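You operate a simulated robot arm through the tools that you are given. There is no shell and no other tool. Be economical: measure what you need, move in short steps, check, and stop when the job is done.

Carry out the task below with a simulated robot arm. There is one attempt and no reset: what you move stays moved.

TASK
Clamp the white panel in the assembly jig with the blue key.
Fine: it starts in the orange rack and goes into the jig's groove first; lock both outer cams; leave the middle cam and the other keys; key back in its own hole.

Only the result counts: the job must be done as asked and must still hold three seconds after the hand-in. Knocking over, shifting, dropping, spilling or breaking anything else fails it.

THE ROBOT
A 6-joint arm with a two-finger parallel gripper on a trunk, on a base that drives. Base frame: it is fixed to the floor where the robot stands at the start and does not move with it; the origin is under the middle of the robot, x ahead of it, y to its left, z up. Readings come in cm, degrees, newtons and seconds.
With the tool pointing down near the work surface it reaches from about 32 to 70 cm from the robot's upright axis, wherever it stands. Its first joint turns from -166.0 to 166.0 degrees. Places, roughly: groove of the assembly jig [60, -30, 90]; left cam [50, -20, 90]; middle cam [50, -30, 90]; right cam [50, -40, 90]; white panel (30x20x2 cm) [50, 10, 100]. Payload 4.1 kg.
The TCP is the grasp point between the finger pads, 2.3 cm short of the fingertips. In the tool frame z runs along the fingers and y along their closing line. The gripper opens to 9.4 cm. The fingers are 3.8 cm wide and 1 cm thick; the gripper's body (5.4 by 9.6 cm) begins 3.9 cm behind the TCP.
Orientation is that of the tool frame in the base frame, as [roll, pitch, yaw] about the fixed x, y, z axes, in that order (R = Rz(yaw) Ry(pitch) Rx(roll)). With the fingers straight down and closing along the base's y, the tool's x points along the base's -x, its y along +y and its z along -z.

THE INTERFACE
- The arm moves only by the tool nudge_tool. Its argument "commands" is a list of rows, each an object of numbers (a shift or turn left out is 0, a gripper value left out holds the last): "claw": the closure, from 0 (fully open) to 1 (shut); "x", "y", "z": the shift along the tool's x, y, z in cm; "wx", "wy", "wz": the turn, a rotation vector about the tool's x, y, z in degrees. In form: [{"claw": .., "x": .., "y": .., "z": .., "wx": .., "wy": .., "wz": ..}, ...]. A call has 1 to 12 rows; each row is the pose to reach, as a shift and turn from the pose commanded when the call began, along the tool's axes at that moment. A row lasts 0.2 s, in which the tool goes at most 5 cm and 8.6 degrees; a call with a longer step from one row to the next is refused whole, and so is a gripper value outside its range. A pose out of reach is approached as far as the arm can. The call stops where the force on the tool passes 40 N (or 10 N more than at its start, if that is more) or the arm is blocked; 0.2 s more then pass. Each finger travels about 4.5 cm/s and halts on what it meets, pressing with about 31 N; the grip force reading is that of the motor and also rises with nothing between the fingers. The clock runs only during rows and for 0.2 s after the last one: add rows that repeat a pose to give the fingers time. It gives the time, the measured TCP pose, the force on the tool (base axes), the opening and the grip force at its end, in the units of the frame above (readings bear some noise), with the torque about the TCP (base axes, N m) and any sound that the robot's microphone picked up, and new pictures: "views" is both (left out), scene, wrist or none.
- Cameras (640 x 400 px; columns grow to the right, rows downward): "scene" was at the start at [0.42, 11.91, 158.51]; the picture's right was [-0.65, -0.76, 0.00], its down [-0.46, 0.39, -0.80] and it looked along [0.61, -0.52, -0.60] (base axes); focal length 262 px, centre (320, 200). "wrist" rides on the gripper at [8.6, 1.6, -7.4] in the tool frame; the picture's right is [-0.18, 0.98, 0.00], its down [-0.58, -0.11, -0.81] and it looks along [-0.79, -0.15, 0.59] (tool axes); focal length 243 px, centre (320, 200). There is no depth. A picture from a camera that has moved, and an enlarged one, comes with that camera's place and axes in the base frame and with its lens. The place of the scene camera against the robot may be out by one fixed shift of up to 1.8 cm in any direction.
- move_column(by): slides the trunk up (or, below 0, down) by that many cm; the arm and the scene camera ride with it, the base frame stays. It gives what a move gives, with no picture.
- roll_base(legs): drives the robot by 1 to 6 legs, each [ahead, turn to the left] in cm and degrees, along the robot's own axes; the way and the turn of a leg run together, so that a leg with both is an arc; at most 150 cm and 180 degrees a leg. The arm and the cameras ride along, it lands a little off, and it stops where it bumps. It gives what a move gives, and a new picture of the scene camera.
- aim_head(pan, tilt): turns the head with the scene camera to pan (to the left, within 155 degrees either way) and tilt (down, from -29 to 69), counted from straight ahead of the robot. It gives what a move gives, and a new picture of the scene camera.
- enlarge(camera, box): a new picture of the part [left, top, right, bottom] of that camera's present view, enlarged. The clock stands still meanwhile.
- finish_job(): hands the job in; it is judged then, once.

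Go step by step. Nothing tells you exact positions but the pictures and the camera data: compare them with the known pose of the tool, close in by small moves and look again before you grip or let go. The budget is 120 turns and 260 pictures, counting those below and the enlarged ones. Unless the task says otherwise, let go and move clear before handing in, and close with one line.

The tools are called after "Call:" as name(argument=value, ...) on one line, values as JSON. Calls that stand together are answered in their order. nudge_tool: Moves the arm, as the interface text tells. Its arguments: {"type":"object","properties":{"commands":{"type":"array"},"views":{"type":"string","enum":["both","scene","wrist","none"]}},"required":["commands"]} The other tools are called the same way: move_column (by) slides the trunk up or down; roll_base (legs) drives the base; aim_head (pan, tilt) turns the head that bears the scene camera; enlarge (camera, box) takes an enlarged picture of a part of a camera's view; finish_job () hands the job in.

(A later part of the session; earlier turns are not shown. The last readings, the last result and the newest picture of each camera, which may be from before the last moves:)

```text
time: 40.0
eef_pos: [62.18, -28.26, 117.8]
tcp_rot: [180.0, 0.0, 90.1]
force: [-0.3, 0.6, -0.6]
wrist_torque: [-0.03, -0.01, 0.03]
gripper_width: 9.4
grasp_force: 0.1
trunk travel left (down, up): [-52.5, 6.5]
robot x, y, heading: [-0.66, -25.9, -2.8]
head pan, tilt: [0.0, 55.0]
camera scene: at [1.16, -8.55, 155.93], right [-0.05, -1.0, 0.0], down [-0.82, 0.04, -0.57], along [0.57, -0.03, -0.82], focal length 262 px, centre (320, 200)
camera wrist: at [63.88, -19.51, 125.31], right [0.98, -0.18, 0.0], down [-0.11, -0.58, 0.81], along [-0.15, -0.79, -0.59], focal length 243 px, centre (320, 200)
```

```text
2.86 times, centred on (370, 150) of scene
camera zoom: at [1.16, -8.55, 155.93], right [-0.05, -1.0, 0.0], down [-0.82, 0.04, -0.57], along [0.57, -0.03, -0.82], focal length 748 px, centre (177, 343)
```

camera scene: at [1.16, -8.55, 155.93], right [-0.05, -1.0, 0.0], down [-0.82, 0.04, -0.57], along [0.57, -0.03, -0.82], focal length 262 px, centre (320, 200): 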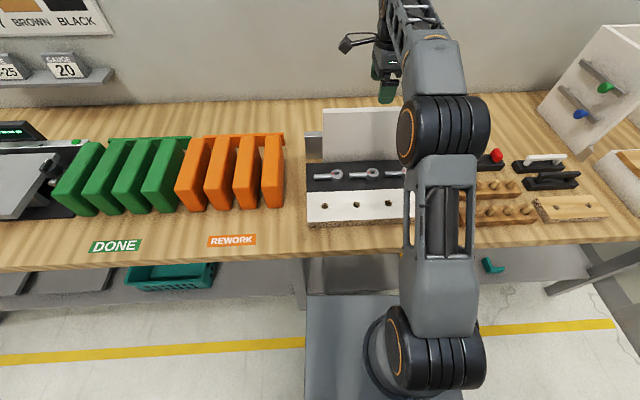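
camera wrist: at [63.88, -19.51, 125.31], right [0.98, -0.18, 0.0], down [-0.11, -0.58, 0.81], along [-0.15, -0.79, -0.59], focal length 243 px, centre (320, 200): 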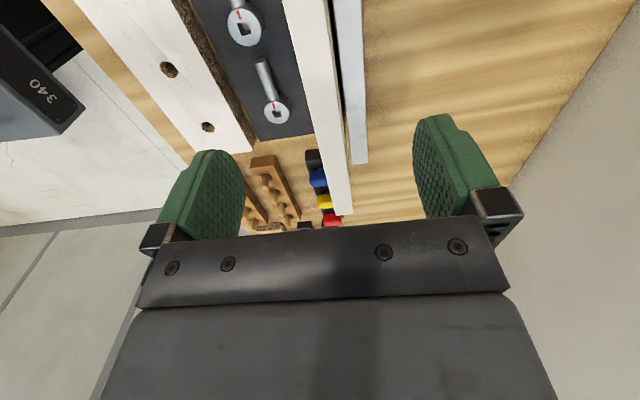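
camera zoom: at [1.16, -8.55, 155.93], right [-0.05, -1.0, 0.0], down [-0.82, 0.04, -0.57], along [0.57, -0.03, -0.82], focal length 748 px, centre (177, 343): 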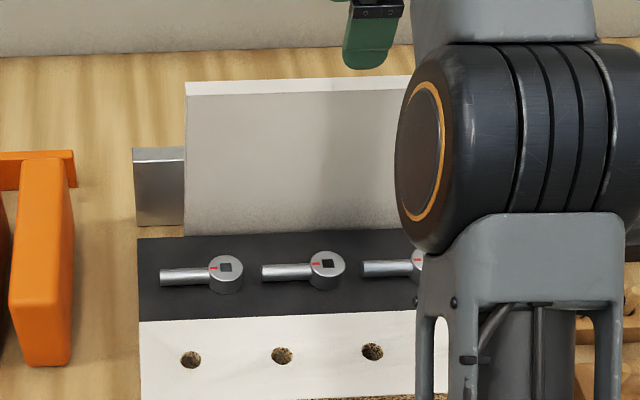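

The panel stands by itself in the groove. Next I move to a viewing pose before the blue key, turning the tool back.

Call:
nudge_tool(commands=[{"z": -2, "y": -1, "wz": -5, "claw": 0}, {"z": -2, "x": -2, "y": -2.5, "wz": -13, "claw": 0}, {"z": -2, "x": -4, "y": -4, "wz": -21, "claw": 0}, {"z": -2, "x": -6.5, "y": -5.5, "wz": -29.5, "claw": 0}, {"z": -2, "x": -9, "y": -7, "wz": -38, "claw": 0}, {"z": -2, "x": -11.5, "y": -8.5, "wz": -46.5, "claw": 0}, {"z": -2, "x": -14, "y": -10, "wz": -55, "claw": 0}, {"z": -2, "x": -16.5, "y": -11.5, "wz": -63.5, "claw": 0}, {"z": -1, "x": -19, "y": -13, "wz": -72, "claw": 0}, {"z": 0, "x": -21.5, "y": -14, "wz": -80.5, "claw": 0}, {"z": 0, "x": -23.7, "y": -14.2, "wz": -89.9, "claw": 0}, {"z": 0, "x": -23.7, "y": -14.2, "wz": -89.9, "claw": 0}])

```text
refused: row 11 steps farther than a row can; nothing moved
```

Call:
nudge_tool(commands=[{"z": -2, "y": -1, "wz": -6, "claw": 0}, {"z": -2, "x": -2, "y": -2.5, "wz": -14, "claw": 0}, {"z": -2, "x": -4, "y": -4, "wz": -22, "claw": 0}, {"z": -2, "x": -6.5, "y": -5.5, "wz": -30.5, "claw": 0}, {"z": -2, "x": -9, "y": -7, "wz": -39, "claw": 0}, {"z": -2, "x": -11.5, "y": -8.5, "wz": -47.5, "claw": 0}, {"z": -2, "x": -14, "y": -10, "wz": -56, "claw": 0}, {"z": -2, "x": -16.5, "y": -11.5, "wz": -64.5, "claw": 0}, {"z": -1, "x": -19, "y": -13, "wz": -73, "claw": 0}, {"z": 0, "x": -21.5, "y": -14, "wz": -81.5, "claw": 0}, {"z": 0, "x": -23.7, "y": -14.2, "wz": -90, "claw": 0}, {"z": 0, "x": -23.7, "y": -14.2, "wz": -90, "claw": 0}])

Call:
enlarge(camera="wrist", box=[230, 30, 450, 170])

```text
time: 42.6
eef_pos: [47.85, -52.0, 117.61]
tcp_rot: [180.0, -0.1, -179.9]
force: [0.1, -0.8, -0.6]
wrist_torque: [0.01, -0.01, 0.0]
gripper_width: 9.42
grasp_force: 0.1
trunk travel left (down, up): [-52.5, 6.5]
robot x, y, heading: [-0.4, -25.93, -2.8]
head pan, tilt: [0.0, 55.0]
camera scene: at [1.16, -8.56, 155.94], right [-0.05, -1.0, 0.0], down [-0.82, 0.04, -0.57], along [0.57, -0.03, -0.82], focal length 262 px, centre (320, 200)
camera wrist: at [39.2, -50.46, 125.08], right [0.18, 0.98, 0.0], down [0.58, -0.11, 0.81], along [0.79, -0.15, -0.59], focal length 243 px, centre (320, 200)
```

scene: 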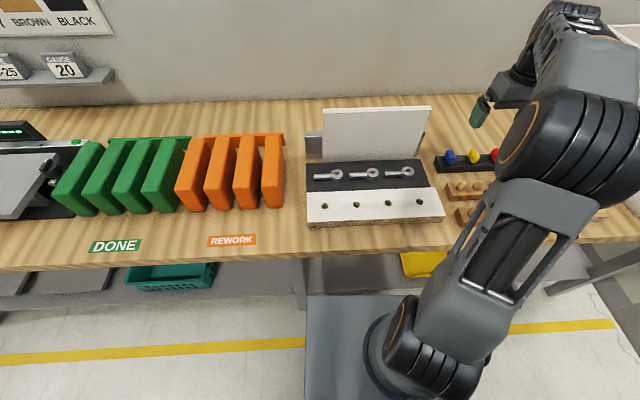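
wrist: 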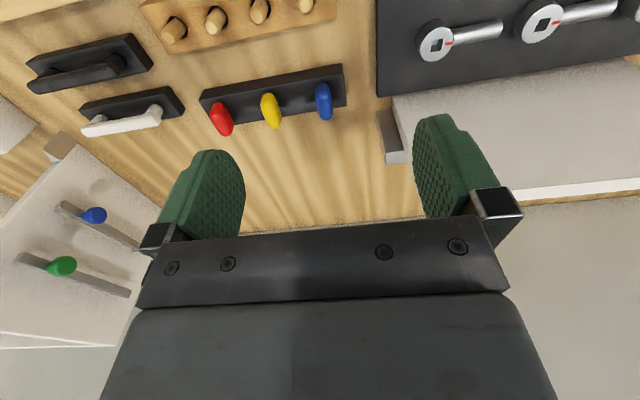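

```text
2.86 times, centred on (340, 100) of wrist
camera zoom: at [39.2, -50.46, 125.08], right [0.18, 0.98, 0.0], down [0.58, -0.11, 0.81], along [0.79, -0.15, -0.59], focal length 693 px, centre (263, 486)
```

zoom: 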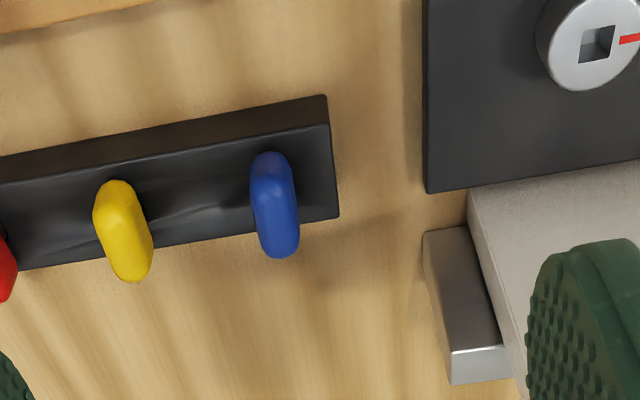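

The blue key's knob is at about (57.6,-53.4,95), its holder block top at z≈92.9, a narrow wing along x. I narrow the gripper and hover above it.

Call:
nudge_tool(commands=[{"x": -3, "y": -0.5, "z": 3, "claw": 0.4}, {"x": -6, "y": -1, "z": 6, "claw": 0.4}, {"x": -9, "y": -1.45, "z": 9, "claw": 0.4}, {"x": -9.75, "y": -1.45, "z": 11.6, "claw": 0.4}, {"x": -9.75, "y": -1.45, "z": 13.6, "claw": 0.4}, {"x": -9.75, "y": -1.45, "z": 13.6, "claw": 0.4}])

Call:
enlarge(camera="wrist", box=[200, 60, 440, 240])

Call:
enlarge(camera="scene", box=[400, 90, 540, 200])

```text
time: 44.0
eef_pos: [57.75, -53.3, 104.19]
tcp_rot: [180.0, 0.0, 180.0]
force: [-0.1, 0.5, -0.3]
wrist_torque: [-0.03, 0.03, 0.03]
gripper_width: 5.67
grasp_force: 0.2
trunk travel left (down, up): [-52.5, 6.5]
robot x, y, heading: [-0.41, -25.87, -2.9]
head pan, tilt: [0.0, 55.0]
camera scene: at [1.17, -8.56, 155.94], right [-0.05, -1.0, 0.0], down [-0.82, 0.04, -0.57], along [0.57, -0.03, -0.82], focal length 262 px, centre (320, 200)
camera wrist: at [49.17, -51.71, 111.67], right [0.18, 0.98, 0.0], down [0.58, -0.11, 0.81], along [0.79, -0.15, -0.59], focal length 243 px, centre (320, 200)
```

scene: 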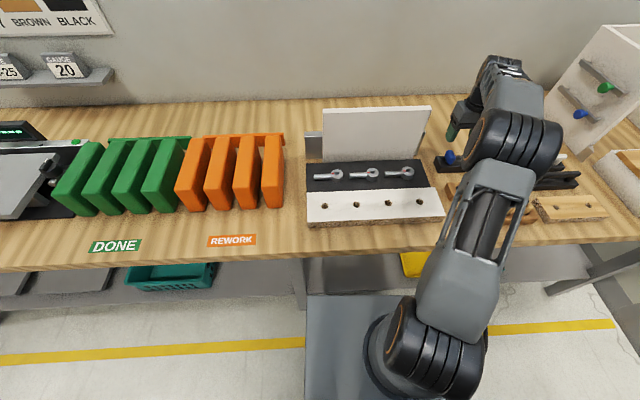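
wrist: 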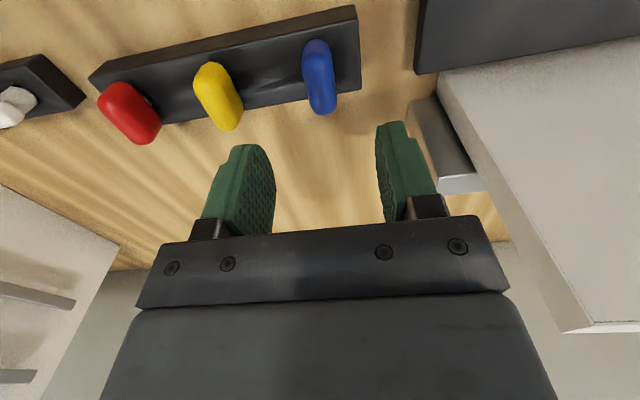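

```text
2.22 times, centred on (320, 150) of wrist
camera zoom: at [49.17, -51.71, 111.67], right [0.18, 0.98, 0.0], down [0.58, -0.11, 0.81], along [0.79, -0.15, -0.59], focal length 539 px, centre (320, 311)
```

zoom: 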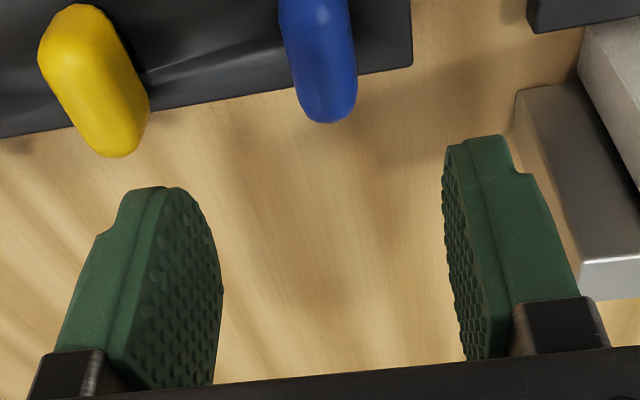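

```text
3.64 times, centred on (470, 145) of scene
camera zoom: at [1.17, -8.56, 155.94], right [-0.05, -1.0, 0.0], down [-0.82, 0.04, -0.57], along [0.57, -0.03, -0.82], focal length 952 px, centre (-226, 400)
```

zoom: 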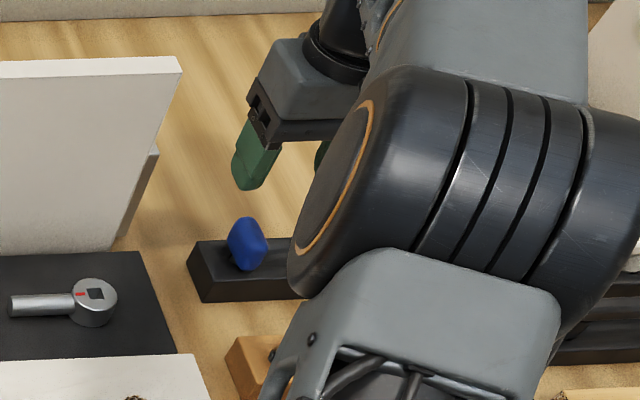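

The knob is at (57.4,-53.35,95.3), aligned with the gripper. I descend to z≈96.2 and look before closing.

Call:
nudge_tool(commands=[{"x": 0.3, "z": 2.5}, {"x": 0.3, "z": 5}, {"x": 0.3, "z": 7}, {"x": 0.3, "z": 8}, {"x": 0.3, "z": 8}])

Call:
enlarge(camera="scene", box=[400, 90, 540, 200])

```text
time: 45.2
eef_pos: [57.37, -53.59, 96.13]
tcp_rot: [-180.0, 0.0, -179.9]
force: [-0.7, -0.6, 0.0]
wrist_torque: [0.02, 0.01, -0.02]
gripper_width: 5.62
grasp_force: 0.1
trunk travel left (down, up): [-52.5, 6.5]
robot x, y, heading: [-0.54, -25.85, -3.0]
head pan, tilt: [0.0, 55.0]
camera scene: at [1.17, -8.56, 155.94], right [-0.05, -1.0, 0.0], down [-0.82, 0.04, -0.57], along [0.57, -0.03, -0.82], focal length 262 px, centre (320, 200)
camera wrist: at [48.78, -51.96, 103.63], right [0.18, 0.98, 0.0], down [0.58, -0.11, 0.81], along [0.79, -0.15, -0.59], focal length 243 px, centre (320, 200)
```

scene: 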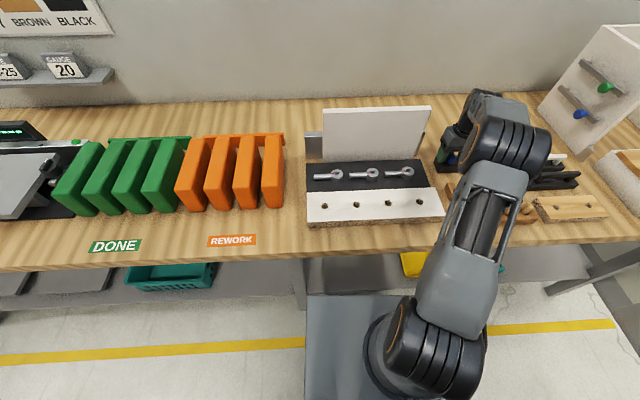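
wrist: 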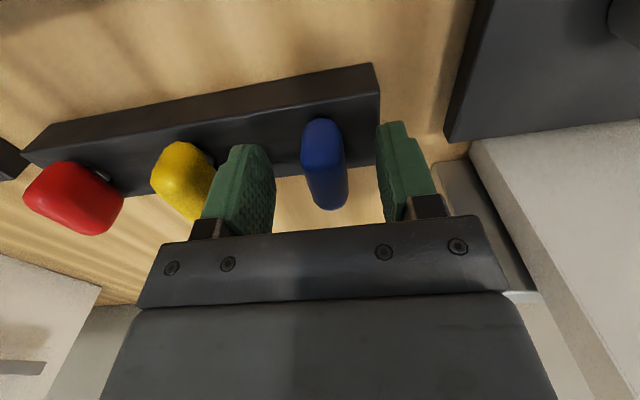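

```text
3.64 times, centred on (470, 145) of scene
camera zoom: at [1.17, -8.56, 155.94], right [-0.05, -1.0, 0.0], down [-0.82, 0.04, -0.57], along [0.57, -0.03, -0.82], focal length 952 px, centre (-226, 400)
```

zoom: 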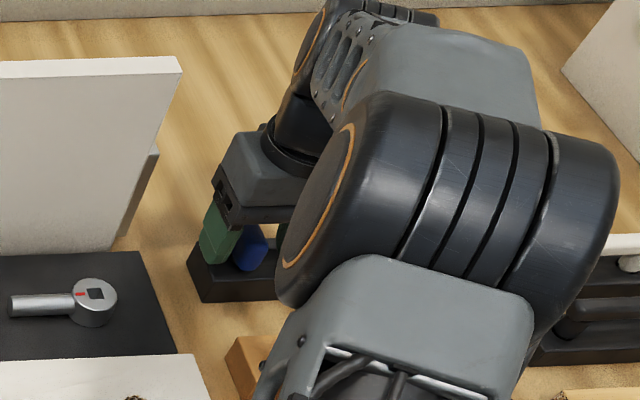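

The knob lies midway between the pads. I close on it.

Call:
nudge_tool(commands=[{"claw": 0.6}, {"claw": 0.8}, {"claw": 1}, {"claw": 1}, {"claw": 1}, {"claw": 1}, {"claw": 1}])

```text
time: 46.8
eef_pos: [57.33, -53.64, 96.14]
tcp_rot: [-180.0, 0.0, 179.9]
force: [-0.1, 2.2, -0.2]
wrist_torque: [0.04, 0.0, 0.02]
gripper_width: 1.9
grasp_force: 31.7
trunk travel left (down, up): [-52.5, 6.5]
robot x, y, heading: [-0.56, -25.78, -3.0]
head pan, tilt: [0.0, 55.0]
camera scene: at [1.17, -8.54, 155.93], right [-0.05, -1.0, 0.0], down [-0.82, 0.04, -0.57], along [0.57, -0.03, -0.82], focal length 262 px, centre (320, 200)
camera wrist: at [48.78, -51.94, 103.65], right [0.18, 0.98, 0.0], down [0.58, -0.11, 0.81], along [0.79, -0.15, -0.59], focal length 243 px, centre (320, 200)
```

scene: 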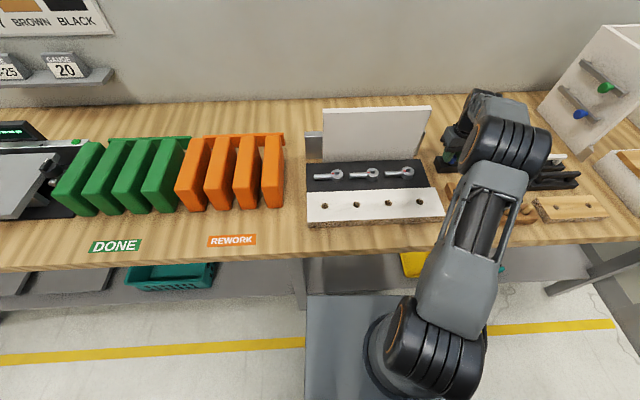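
wrist: 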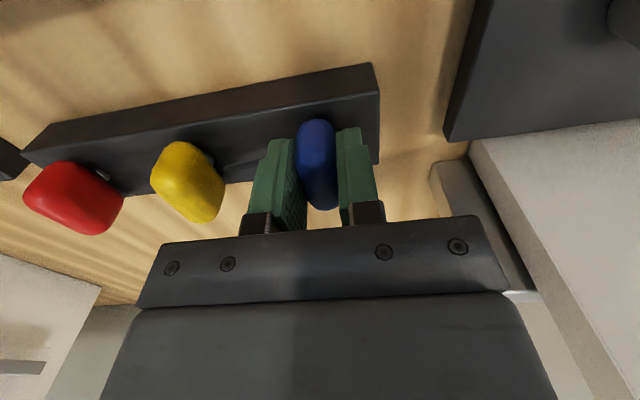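

Gripped at 1.9 cm wide. I lift the key straight out and look.

Call:
nudge_tool(commands=[{"z": -0.7, "claw": 1}, {"z": -2, "claw": 1}, {"z": -4, "claw": 1}, {"z": -7, "claw": 1}, {"z": -10, "claw": 1}, {"z": -13, "claw": 1}, {"z": -13, "claw": 1}])

Call:
enlarge(camera="wrist", box=[220, 60, 440, 240])

Call:
enlarge(camera="scene", box=[400, 70, 540, 190])

```text
time: 48.4
eef_pos: [57.41, -53.46, 109.25]
tcp_rot: [-180.0, 0.0, 179.9]
force: [0.2, 0.1, 0.1]
wrist_torque: [-0.01, 0.03, 0.01]
gripper_width: 1.92
grasp_force: 30.8
trunk travel left (down, up): [-52.5, 6.5]
robot x, y, heading: [-0.43, -26.01, -2.8]
head pan, tilt: [0.0, 55.0]
camera scene: at [1.16, -8.56, 155.94], right [-0.05, -1.0, 0.0], down [-0.82, 0.04, -0.57], along [0.57, -0.03, -0.82], focal length 262 px, centre (320, 200)
camera wrist: at [48.84, -51.83, 116.77], right [0.18, 0.98, 0.0], down [0.58, -0.11, 0.81], along [0.79, -0.15, -0.59], focal length 243 px, centre (320, 200)
```

scene: 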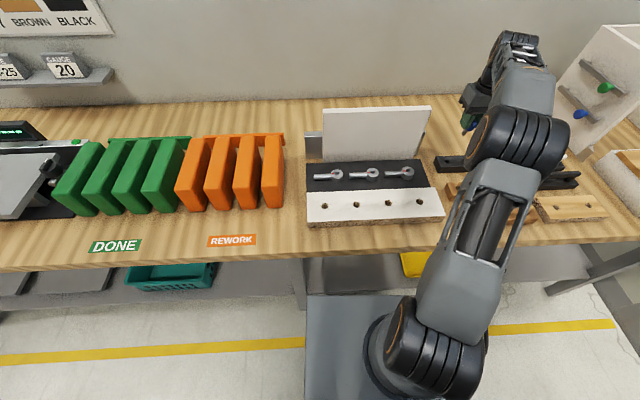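
wrist: 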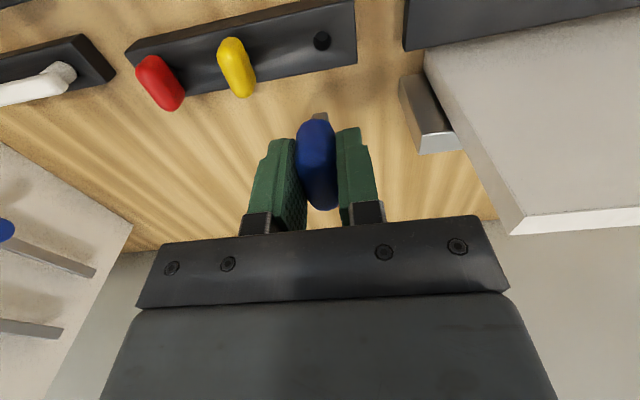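

```text
2.22 times, centred on (330, 150) of wrist
camera zoom: at [48.84, -51.83, 116.77], right [0.18, 0.98, 0.0], down [0.58, -0.11, 0.81], along [0.79, -0.15, -0.59], focal length 539 px, centre (298, 311)
```

zoom: 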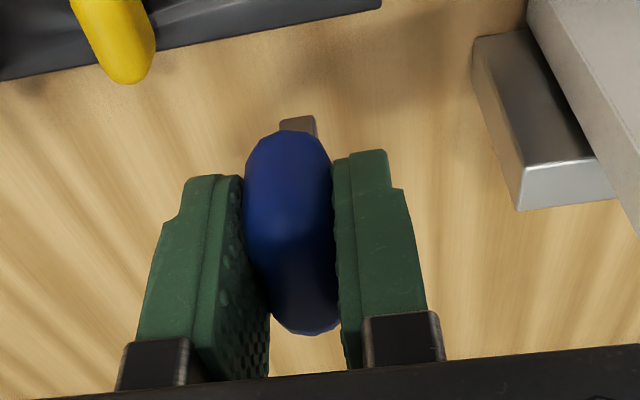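

```text
3.33 times, centred on (470, 130) of scene
camera zoom: at [1.16, -8.56, 155.94], right [-0.05, -1.0, 0.0], down [-0.82, 0.04, -0.57], along [0.57, -0.03, -0.82], focal length 873 px, centre (-180, 433)
```

zoom: 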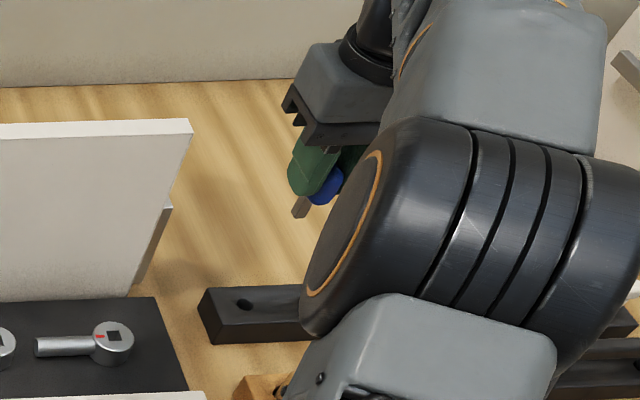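

The key came out with a square shank of about 5 cm below the TCP; its home hole is at (57.5,-53.4), grip pose z=96.14. I carry it to hover over the right cam (≈53.3,-39.2).

Call:
nudge_tool(commands=[{"x": 3, "y": 1, "z": 0, "claw": 1}, {"x": 4.1, "y": 5, "z": 0, "claw": 1}, {"x": 4.1, "y": 9, "z": 1, "claw": 1}, {"x": 4.1, "y": 13, "z": 3, "claw": 1}, {"x": 4.1, "y": 14.25, "z": 4.2, "claw": 1}, {"x": 4.1, "y": 14.25, "z": 4.2, "claw": 1}])

Call:
enlarge(camera="wrist", box=[240, 20, 420, 140])

Call:
enlarge(camera="scene", box=[320, 90, 460, 210])

```text
time: 49.8
eef_pos: [53.54, -39.27, 104.89]
tcp_rot: [-180.0, 0.0, 180.0]
force: [-0.5, -0.6, 0.1]
wrist_torque: [0.02, 0.02, 0.0]
gripper_width: 1.88
grasp_force: 31.2
trunk travel left (down, up): [-52.5, 6.5]
robot x, y, heading: [-0.64, -25.84, -3.0]
head pan, tilt: [0.0, 55.0]
camera scene: at [1.17, -8.57, 155.94], right [-0.05, -1.0, 0.0], down [-0.82, 0.04, -0.57], along [0.57, -0.03, -0.82], focal length 262 px, centre (320, 200)
camera wrist: at [44.88, -37.61, 112.35], right [0.18, 0.98, 0.0], down [0.58, -0.11, 0.81], along [0.79, -0.15, -0.59], focal length 243 px, centre (320, 200)
```

scene: 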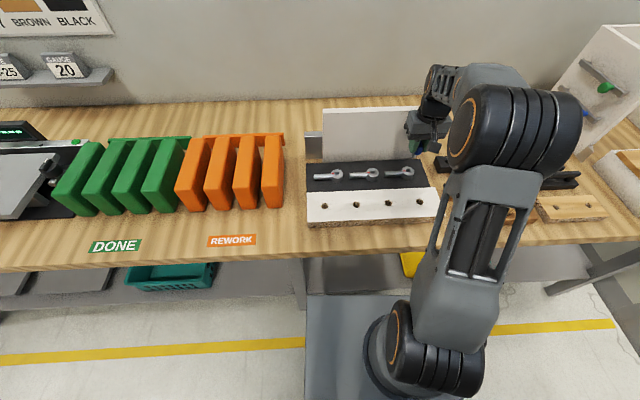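
wrist: 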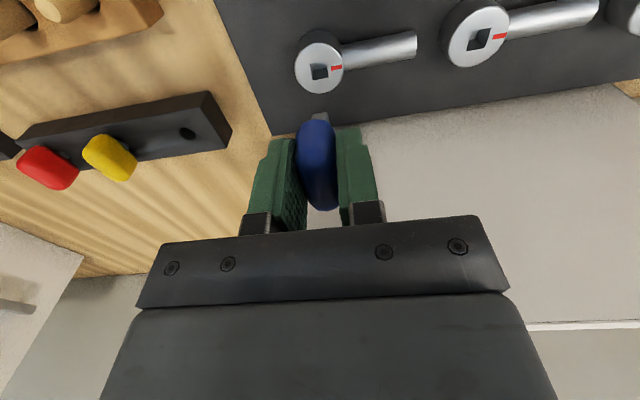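

```text
3.33 times, centred on (330, 80) of wrist
camera zoom: at [44.88, -37.61, 112.35], right [0.18, 0.98, 0.0], down [0.58, -0.11, 0.81], along [0.79, -0.15, -0.59], focal length 809 px, centre (287, 600)
```

zoom: 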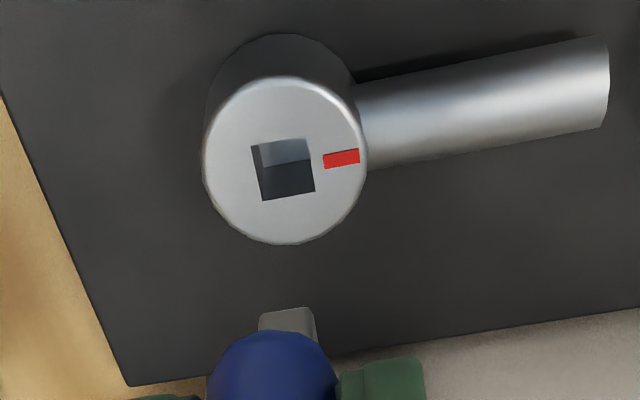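

```text
3.33 times, centred on (390, 150) of scene
camera zoom: at [1.17, -8.57, 155.94], right [-0.05, -1.0, 0.0], down [-0.82, 0.04, -0.57], along [0.57, -0.03, -0.82], focal length 873 px, centre (87, 367)
```

zoom: 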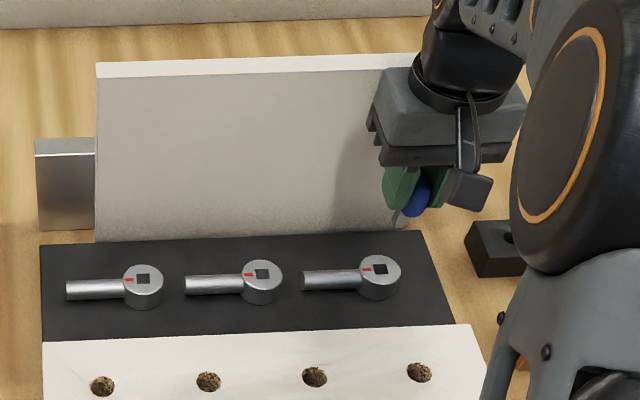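

The square socket is aligned with the axes and slightly larger than the shank; its center is ≈(53.65,-39.37). I lower the tip to just above it with a small correction and look again.

Call:
nudge_tool(commands=[{"x": -0.1, "y": -0.17, "z": 2, "claw": 1}, {"x": -0.1, "y": -0.17, "z": 4, "claw": 1}, {"x": -0.1, "y": -0.17, "z": 5.1, "claw": 1}, {"x": -0.1, "y": -0.17, "z": 5.1, "claw": 1}], views="wrist")

Call:
enlarge(camera="wrist", box=[260, 60, 400, 150])

Call:
enlarge(camera="scene", box=[370, 110, 450, 200])

```text
time: 50.8
eef_pos: [53.51, -39.4, 99.76]
tcp_rot: [-180.0, 0.0, 179.9]
force: [-0.2, 0.2, -1.3]
wrist_torque: [-0.03, 0.04, -0.02]
gripper_width: 1.92
grasp_force: 30.6
trunk travel left (down, up): [-52.5, 6.5]
robot x, y, heading: [-0.73, -26.16, -2.7]
head pan, tilt: [0.0, 55.0]
camera wrist: at [44.98, -37.63, 107.25], right [0.18, 0.98, 0.0], down [0.58, -0.11, 0.81], along [0.79, -0.15, -0.59], focal length 243 px, centre (320, 200)
```

wrist: 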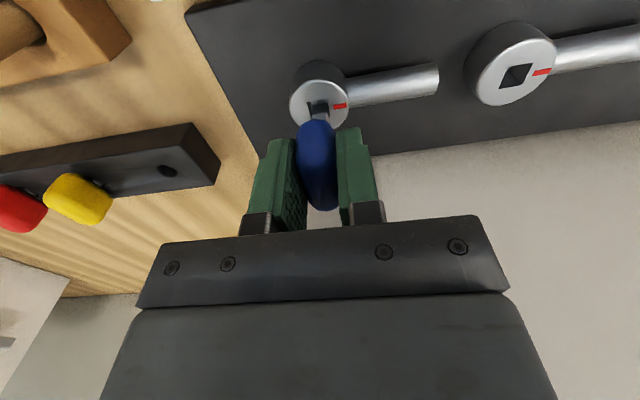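

```text
4.44 times, centred on (330, 105) of wrist
camera zoom: at [44.98, -37.63, 107.25], right [0.18, 0.98, 0.0], down [0.58, -0.11, 0.81], along [0.79, -0.15, -0.59], focal length 1078 px, centre (276, 622)
```

zoom: 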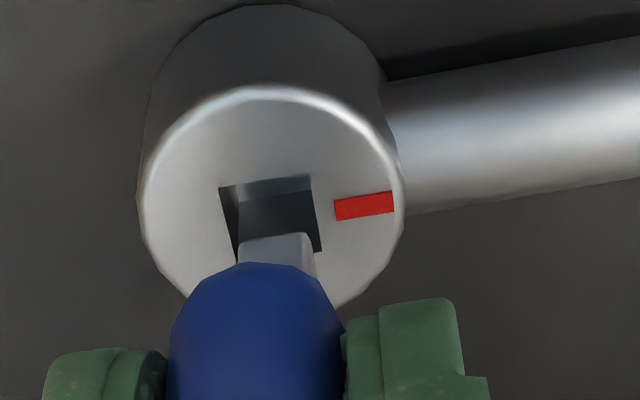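

```text
4.44 times, centred on (410, 155) of scene
camera zoom: at [1.17, -8.55, 155.94], right [-0.05, -1.0, 0.0], down [-0.82, 0.04, -0.57], along [0.57, -0.03, -0.82], focal length 1164 px, centre (-80, 400)
```

zoom: 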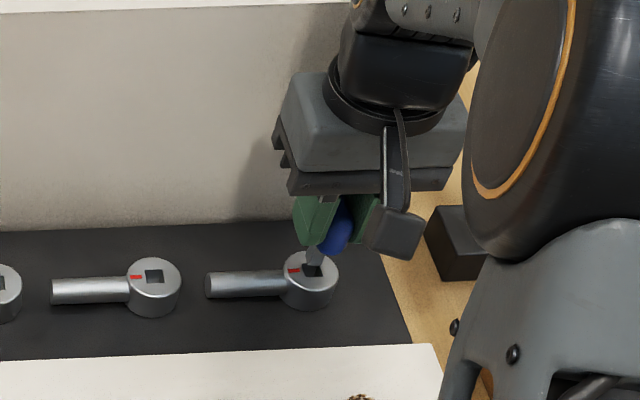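

The shank tip is right above the socket, about 0.1 cm too far in +y. I zoom the scene camera for the x direction.

Call:
enlarge(camera="scene", box=[395, 150, 427, 170])

```text
16.00 times, centred on (411, 160) of scene
camera zoom: at [1.17, -8.55, 155.94], right [-0.05, -1.0, 0.0], down [-0.82, 0.04, -0.57], along [0.57, -0.03, -0.82], focal length 4190 px, centre (-1136, 840)
```

zoom: 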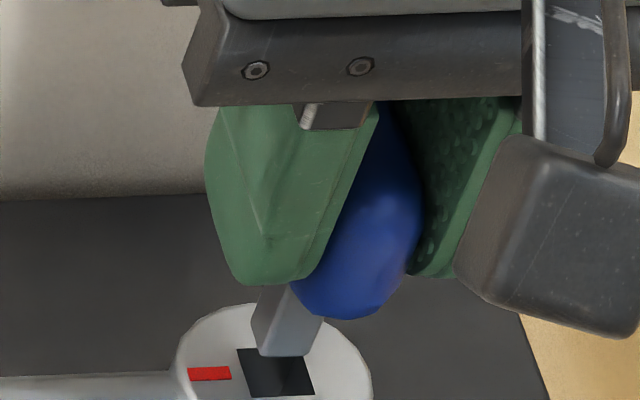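

Combining both views suggests the shank is ≈0.4 cm too far in +x and ≈0.55 above the socket. I correct partly and look again.

Call:
nudge_tool(commands=[{"x": 0.25, "y": -0.05, "z": 0, "claw": 1}, {"x": 0.25, "y": -0.05, "z": 0.3, "claw": 1}, {"x": 0.25, "y": -0.05, "z": 0.3, "claw": 1}], views="none")

Call:
enlarge(camera="scene", box=[395, 150, 427, 170])

Call:
enlarge(camera="wrist", box=[280, 80, 360, 130])

```text
time: 51.6
eef_pos: [53.28, -39.45, 99.46]
tcp_rot: [180.0, -0.1, -180.0]
force: [-0.1, 1.0, -0.6]
wrist_torque: [-0.03, -0.03, 0.0]
gripper_width: 1.93
grasp_force: 30.6
trunk travel left (down, up): [-52.5, 6.5]
robot x, y, heading: [-0.95, -26.27, -2.9]
head pan, tilt: [0.0, 55.0]
```

```text
16.00 times, centred on (411, 160) of scene
camera zoom: at [1.17, -8.55, 155.94], right [-0.05, -1.0, 0.0], down [-0.82, 0.04, -0.57], along [0.57, -0.03, -0.82], focal length 4190 px, centre (-1136, 840)
```

zoom: 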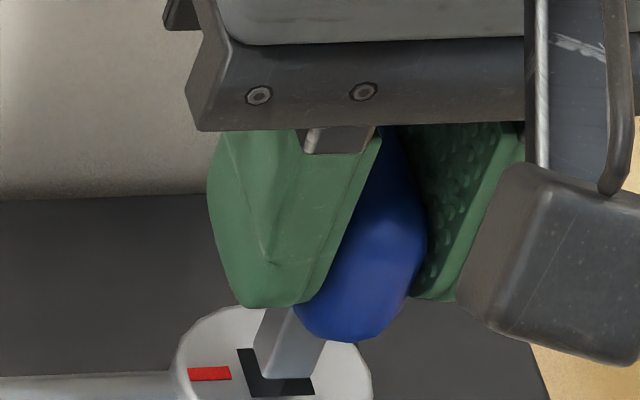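

```text
8.00 times, centred on (320, 105) of wrist
camera zoom: at [44.68, -37.68, 106.97], right [0.18, 0.98, 0.0], down [0.58, -0.11, 0.81], along [0.79, -0.15, -0.59], focal length 1941 px, centre (320, 960)
```

zoom: 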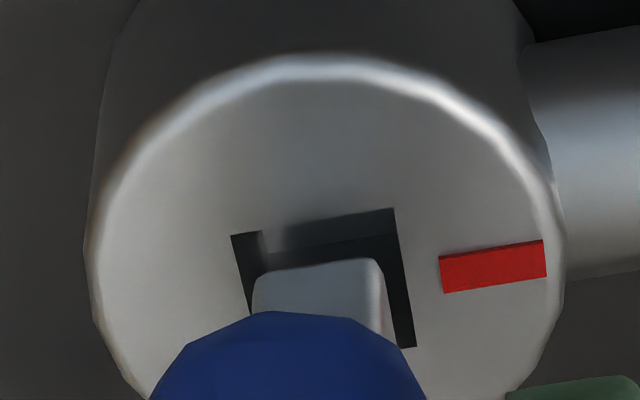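

Both views now show the shank within the socket outline to about 0.1 cm. I lower gently and feel for contact.

Call:
nudge_tool(commands=[{"z": 0.3, "claw": 1}, {"z": 0.6, "claw": 1}, {"z": 0.8, "claw": 1}], views="none")

Call:
enlarge(camera="scene", box=[395, 150, 427, 170])

Call:
enlarge(camera="wrist", box=[280, 80, 360, 130])

```text
time: 52.4
eef_pos: [53.2, -39.39, 98.51]
tcp_rot: [180.0, 0.0, -180.0]
force: [0.4, 1.1, -0.7]
wrist_torque: [0.11, 0.01, -0.01]
gripper_width: 1.9
grasp_force: 31.6
trunk travel left (down, up): [-52.5, 6.5]
robot x, y, heading: [-0.5, -26.23, -2.9]
head pan, tilt: [0.0, 55.0]
```

```text
16.00 times, centred on (411, 160) of scene
camera zoom: at [1.17, -8.53, 155.93], right [-0.05, -1.0, 0.0], down [-0.82, 0.04, -0.57], along [0.57, -0.03, -0.82], focal length 4190 px, centre (-1136, 840)
```

zoom: 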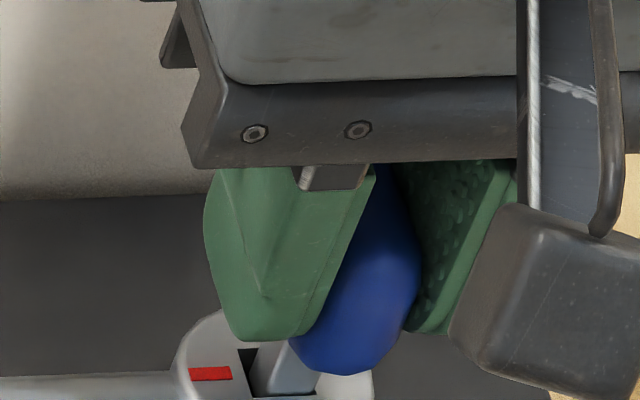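

```text
8.00 times, centred on (320, 105) of wrist
camera zoom: at [44.65, -37.82, 106.09], right [0.18, 0.98, 0.0], down [0.58, -0.11, 0.81], along [0.79, -0.15, -0.59], focal length 1941 px, centre (320, 960)
```

zoom: 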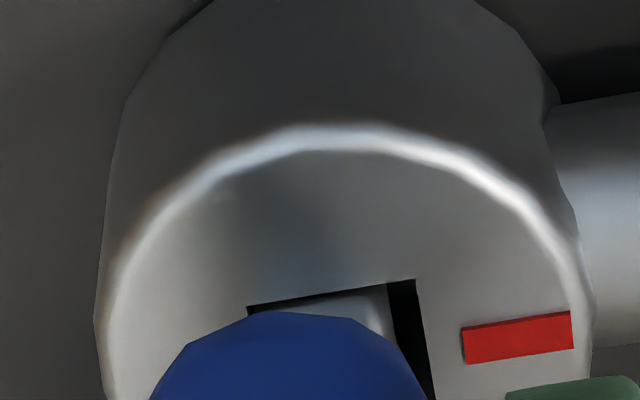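

The shank has entered the socket, hugging its -y side. I shift +y by 0.1 and push in further until it seats.

Call:
nudge_tool(commands=[{"y": 0.1, "z": 0.2, "claw": 1}, {"y": 0.1, "z": 0.6, "claw": 1}, {"y": 0.1, "z": 1.0, "claw": 1}, {"y": 0.1, "z": 1.3, "claw": 1}], views="none")

Call:
enlarge(camera="scene", box=[391, 150, 431, 175])

```text
time: 53.4
eef_pos: [53.2, -39.48, 97.64]
tcp_rot: [-180.0, 0.3, 179.9]
force: [0.6, -9.1, 13.7]
wrist_torque: [-0.43, -0.08, -0.03]
gripper_width: 1.95
grasp_force: 31.3
trunk travel left (down, up): [-52.5, 6.5]
robot x, y, heading: [-0.42, -25.86, -3.1]
head pan, tilt: [0.0, 55.0]
```

```text
16.00 times, centred on (411, 162) of scene
camera zoom: at [1.07, -8.67, 155.98], right [-0.05, -1.0, 0.0], down [-0.82, 0.04, -0.57], along [0.57, -0.03, -0.82], focal length 4190 px, centre (-1136, 800)
```

zoom: 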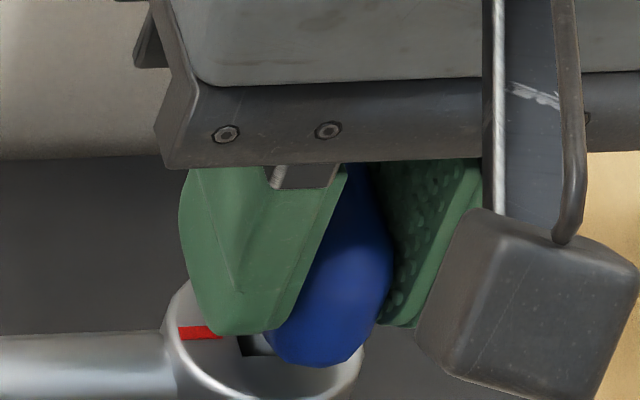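

It stopped at z=97.6 with side force, so I take back the side shift and press lightly to see whether it is seated.

Call:
nudge_tool(commands=[{"y": -0.08, "z": 0, "claw": 1}, {"y": -0.08, "z": 0.1, "claw": 1}, {"y": -0.08, "z": 0.1, "claw": 1}], views="none")

```text
time: 54.2
eef_pos: [53.39, -39.41, 97.46]
tcp_rot: [-180.0, 0.3, -180.0]
force: [2.4, -10.1, 24.4]
wrist_torque: [-0.49, -0.18, -0.01]
gripper_width: 1.93
grasp_force: 30.7
trunk travel left (down, up): [-52.5, 6.5]
robot x, y, heading: [-0.88, -26.09, -3.1]
head pan, tilt: [0.0, 55.0]
```

The key is seated. I relieve the pressure and start turning clockwise (arm toward the panel) about the socket axis, watching force and torque.

Call:
nudge_tool(commands=[{"y": -0.08, "z": -0.3, "claw": 1}, {"y": -0.06, "z": -0.3, "wz": 5, "claw": 1}, {"y": -0.04, "z": -0.3, "wz": 10, "claw": 1}, {"x": -0.01, "y": -0.02, "z": -0.3, "wz": 15, "claw": 1}, {"x": -0.015, "y": 0.0, "z": -0.3, "wz": 20, "claw": 1}], views="none")

Call:
enlarge(camera="scene", box=[371, 130, 451, 190])

```text
time: 55.4
eef_pos: [53.09, -39.32, 97.3]
tcp_rot: [-179.9, -0.2, 159.9]
force: [5.1, -1.1, -6.7]
wrist_torque: [-0.1, -0.16, -0.01]
gripper_width: 1.94
grasp_force: 30.7
trunk travel left (down, up): [-52.5, 6.5]
robot x, y, heading: [-0.64, -26.23, -3.1]
head pan, tilt: [0.0, 55.0]
```

```text
6.67 times, centred on (411, 160) of scene
camera zoom: at [1.28, -8.58, 155.92], right [-0.05, -1.0, 0.0], down [-0.82, 0.04, -0.57], along [0.57, -0.03, -0.82], focal length 1746 px, centre (-287, 467)
```

zoom: 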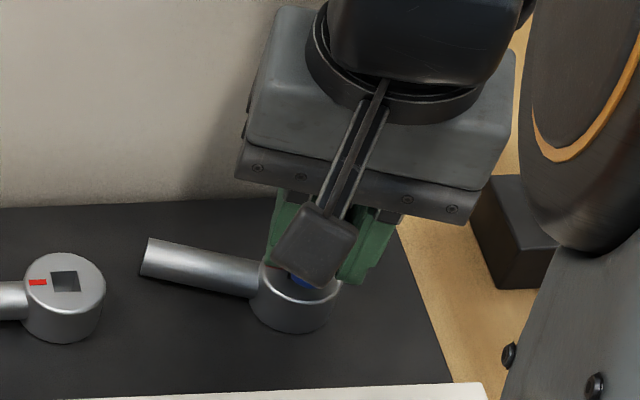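

The cam turns with the key. I continue in the same way.

Call:
nudge_tool(commands=[{"x": -0.08, "y": 0.07, "wz": 7, "claw": 1}, {"x": -0.09, "y": 0.1, "wz": 14, "claw": 1}, {"x": -0.1, "y": 0.13, "wz": 21, "claw": 1}, {"x": -0.12, "y": 0.16, "wz": 28, "claw": 1}, {"x": -0.13, "y": 0.18, "wz": 35, "claw": 1}], views="none")

Call:
enlarge(camera="scene", box=[371, 130, 451, 190])

```text
time: 56.6
eef_pos: [53.43, -39.14, 97.73]
tcp_rot: [180.0, 0.1, 124.8]
force: [-3.1, 2.5, 1.1]
wrist_torque: [0.12, 0.11, -0.01]
gripper_width: 1.94
grasp_force: 31.1
trunk travel left (down, up): [-52.5, 6.5]
robot x, y, heading: [-0.68, -26.18, -3.0]
head pan, tilt: [0.0, 55.0]
```

```text
6.67 times, centred on (411, 160) of scene
camera zoom: at [1.11, -8.52, 155.94], right [-0.05, -1.0, 0.0], down [-0.82, 0.04, -0.57], along [0.57, -0.03, -0.82], focal length 1746 px, centre (-287, 467)
```

zoom: 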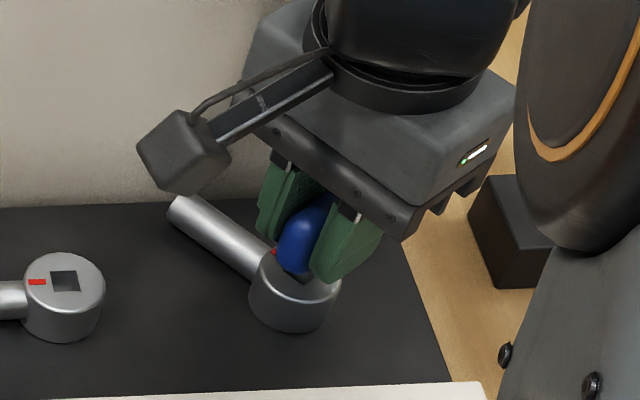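

Smooth so far (55° done). I continue to near the 90° position.

Call:
nudge_tool(commands=[{"x": 0.05, "y": 0.02, "wz": 7, "claw": 1}, {"x": 0.04, "y": 0.05, "wz": 14, "claw": 1}, {"x": 0.03, "y": 0.08, "wz": 21, "claw": 1}, {"x": 0.02, "y": 0.11, "wz": 28, "claw": 1}], views="none")

Call:
enlarge(camera="scene", box=[351, 100, 451, 190])

```text
time: 57.6
eef_pos: [53.36, -39.0, 97.62]
tcp_rot: [180.0, 0.1, 96.9]
force: [-2.7, 4.5, 4.6]
wrist_torque: [0.16, 0.14, 0.04]
gripper_width: 1.91
grasp_force: 31.2
trunk travel left (down, up): [-52.5, 6.5]
robot x, y, heading: [-0.39, -26.02, -3.0]
head pan, tilt: [0.0, 55.0]
```

```text
4.44 times, centred on (401, 145) of scene
camera zoom: at [1.09, -8.5, 155.93], right [-0.05, -1.0, 0.0], down [-0.82, 0.04, -0.57], along [0.57, -0.03, -0.82], focal length 1164 px, centre (-40, 444)
```

zoom: 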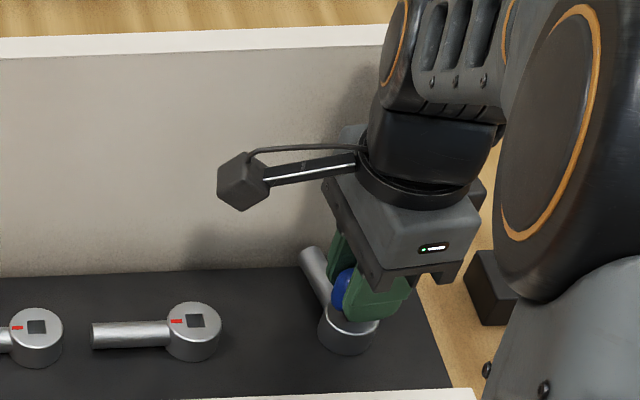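

83° turned with little torque and no sound yet. I continue in small steps, watching for a stop or a click.

Call:
nudge_tool(commands=[{"x": 0.05, "y": 0.03, "wz": 4, "claw": 1}, {"x": 0.05, "y": 0.05, "wz": 7, "claw": 1}, {"x": 0.05, "y": 0.05, "wz": 7, "claw": 1}], views="none")

Call:
enlarge(camera="scene", box=[361, 130, 441, 190])

```text
time: 58.4
eef_pos: [53.56, -39.27, 97.52]
tcp_rot: [179.9, 0.0, 89.9]
force: [-3.9, -0.7, 10.2]
wrist_torque: [-0.02, 0.14, -0.02]
gripper_width: 1.92
grasp_force: 31.2
trunk travel left (down, up): [-52.5, 6.5]
robot x, y, heading: [-0.49, -25.95, -3.0]
head pan, tilt: [0.0, 55.0]
```

```text
6.67 times, centred on (401, 160) of scene
camera zoom: at [1.05, -8.53, 155.94], right [-0.05, -1.0, 0.0], down [-0.82, 0.04, -0.57], along [0.57, -0.03, -0.82], focal length 1746 px, centre (-220, 467)
```

zoom: 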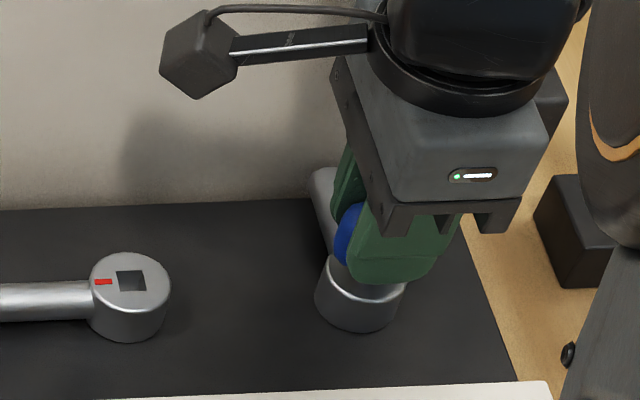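

No stop yet; the key has slop in the socket, so the cam may lag. I turn further in small steps to feel the end stop.

Call:
nudge_tool(commands=[{"x": 0.02, "y": 0.02, "z": -0.15, "wz": 3, "claw": 1}, {"x": 0.02, "y": 0.03, "z": -0.15, "wz": 6, "claw": 1}, {"x": 0.02, "y": 0.03, "z": -0.15, "wz": 6, "claw": 1}], views="none")

Call:
enlarge(camera="wrist", box=[160, 0, 480, 200])

```text
time: 59.2
eef_pos: [53.49, -39.12, 97.67]
tcp_rot: [-179.8, 0.1, 83.9]
force: [-1.0, 0.2, -4.2]
wrist_torque: [0.03, 0.12, 0.25]
gripper_width: 1.95
grasp_force: 31.7
trunk travel left (down, up): [-52.5, 6.5]
robot x, y, heading: [-0.41, -26.08, -2.9]
head pan, tilt: [0.0, 55.0]
```

```text
2.00 times, centred on (320, 100) of wrist
camera zoom: at [56.11, -30.69, 105.08], right [0.96, -0.29, 0.0], down [-0.17, -0.57, 0.81], along [-0.23, -0.77, -0.59], focal length 485 px, centre (320, 400)
```

zoom: 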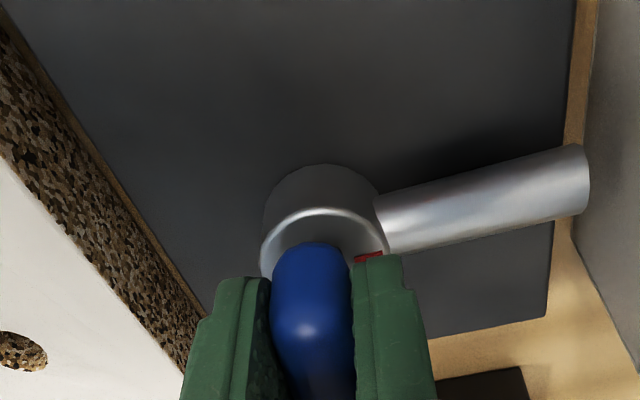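

Torque starts to rise with the arm almost exactly along +x. I turn a little more to confirm a stop.

Call:
nudge_tool(commands=[{"wz": 3, "y": 0.01, "claw": 1}, {"wz": 5, "y": 0.02, "claw": 1}, {"wz": 5, "y": 0.02, "claw": 1}], views="none")

Call:
enlarge(camera="wrist", box=[160, 0, 480, 200])

```text
time: 60.0
eef_pos: [53.61, -39.01, 97.73]
tcp_rot: [-179.9, 0.0, 79.0]
force: [-3.0, 3.7, -9.7]
wrist_torque: [0.28, 0.14, 0.25]
gripper_width: 1.92
grasp_force: 30.9
trunk travel left (down, up): [-52.5, 6.5]
robot x, y, heading: [-0.93, -26.26, -2.9]
head pan, tilt: [0.0, 55.0]
```

```text
2.00 times, centred on (320, 100) of wrist
camera zoom: at [56.89, -30.91, 105.21], right [0.93, -0.37, 0.0], down [-0.22, -0.55, 0.81], along [-0.3, -0.75, -0.59], focal length 485 px, centre (320, 400)
```

zoom: 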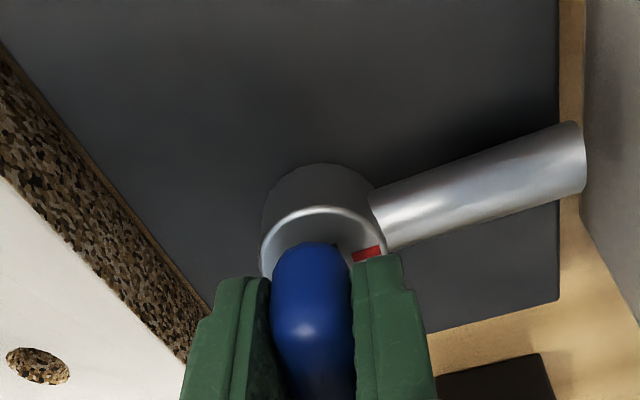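

The arm stayed at 90° while the key turned 5° more. One more small turn to verify it is a hard stop.

Call:
nudge_tool(commands=[{"wz": 3, "y": 0.01, "claw": 1}, {"wz": 6, "y": 0.02, "claw": 1}, {"wz": 6, "y": 0.02, "claw": 1}], views="none")

Call:
enlarge(camera="wrist", box=[160, 0, 480, 200])

```text
time: 60.8
eef_pos: [53.62, -39.2, 97.86]
tcp_rot: [179.8, 0.1, 72.9]
force: [-0.4, 4.8, 12.0]
wrist_torque: [0.23, 0.03, 0.1]
gripper_width: 1.9
grasp_force: 31.0
trunk travel left (down, up): [-52.5, 6.5]
robot x, y, heading: [-0.58, -25.98, -2.6]
head pan, tilt: [0.0, 55.0]
```

```text
2.00 times, centred on (320, 100) of wrist
camera zoom: at [57.74, -31.25, 105.44], right [0.89, -0.46, 0.0], down [-0.28, -0.52, 0.81], along [-0.37, -0.71, -0.59], focal length 485 px, centre (320, 400)
```

zoom: 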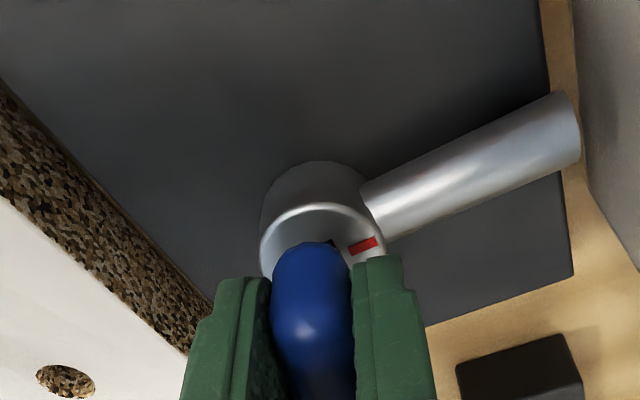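

The cam is at its stop at 90°. I check the contact between the arm tip and the panel closely.

Call:
enlarge(camera="wrist", box=[390, 20, 510, 110])

Call:
enlarge(camera="scene", box=[381, 140, 421, 170])

```text
4.44 times, centred on (450, 65) of wrist
camera zoom: at [57.74, -31.25, 105.44], right [0.89, -0.46, 0.0], down [-0.28, -0.52, 0.81], along [-0.37, -0.71, -0.59], focal length 1078 px, centre (-258, 800)
```

zoom: 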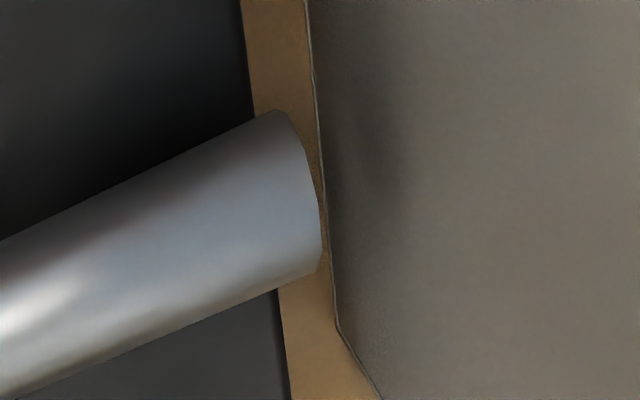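

```text
13.33 times, centred on (401, 155) of scene
camera zoom: at [1.07, -8.47, 155.95], right [-0.05, -1.0, 0.0], down [-0.82, 0.04, -0.57], along [0.57, -0.03, -0.82], focal length 3491 px, centre (-760, 800)
```

zoom: 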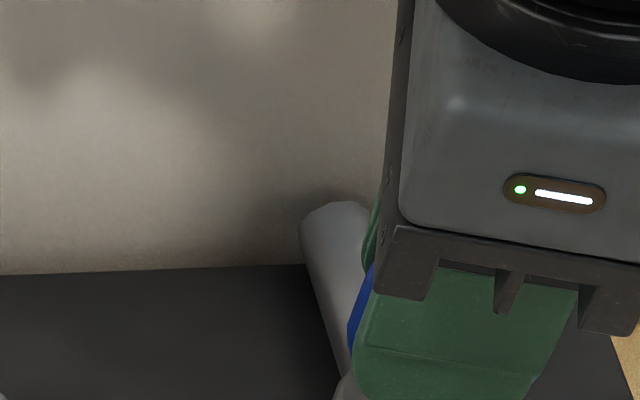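

The arm tip is within half a centimetre of the panel with the arm at 90°. I turn a few more degrees to confirm that it's the hard limit.

Call:
nudge_tool(commands=[{"wz": 3, "y": 0.01, "z": 0.1, "claw": 1}, {"wz": 6, "y": 0.02, "z": 0.1, "claw": 1}, {"wz": 8, "y": 0.02, "z": 0.1, "claw": 1}, {"wz": 8, "y": 0.02, "z": 0.1, "claw": 1}], views="none")

Call:
enlarge(camera="wrist", box=[160, 0, 480, 200])

```text
time: 61.8
eef_pos: [53.6, -39.14, 97.77]
tcp_rot: [179.9, 0.0, 65.0]
force: [9.1, 1.7, 23.4]
wrist_torque: [0.13, -0.03, 0.55]
gripper_width: 1.94
grasp_force: 30.8
trunk travel left (down, up): [-52.5, 6.5]
robot x, y, heading: [-0.72, -25.95, -2.7]
head pan, tilt: [0.0, 55.0]
```

```text
2.00 times, centred on (320, 100) of wrist
camera zoom: at [58.79, -31.93, 105.36], right [0.81, -0.58, 0.0], down [-0.35, -0.48, 0.81], along [-0.47, -0.66, -0.59], focal length 485 px, centre (320, 400)
```

zoom: 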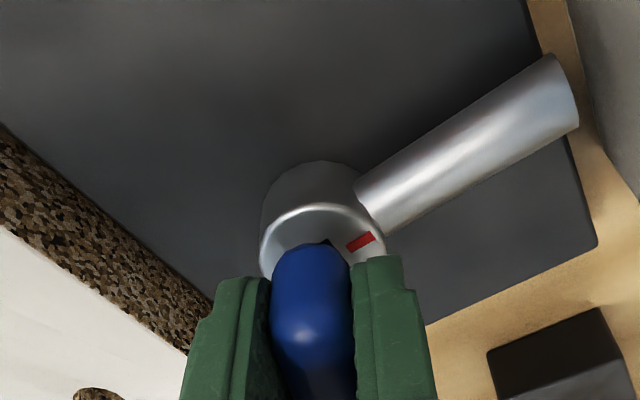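

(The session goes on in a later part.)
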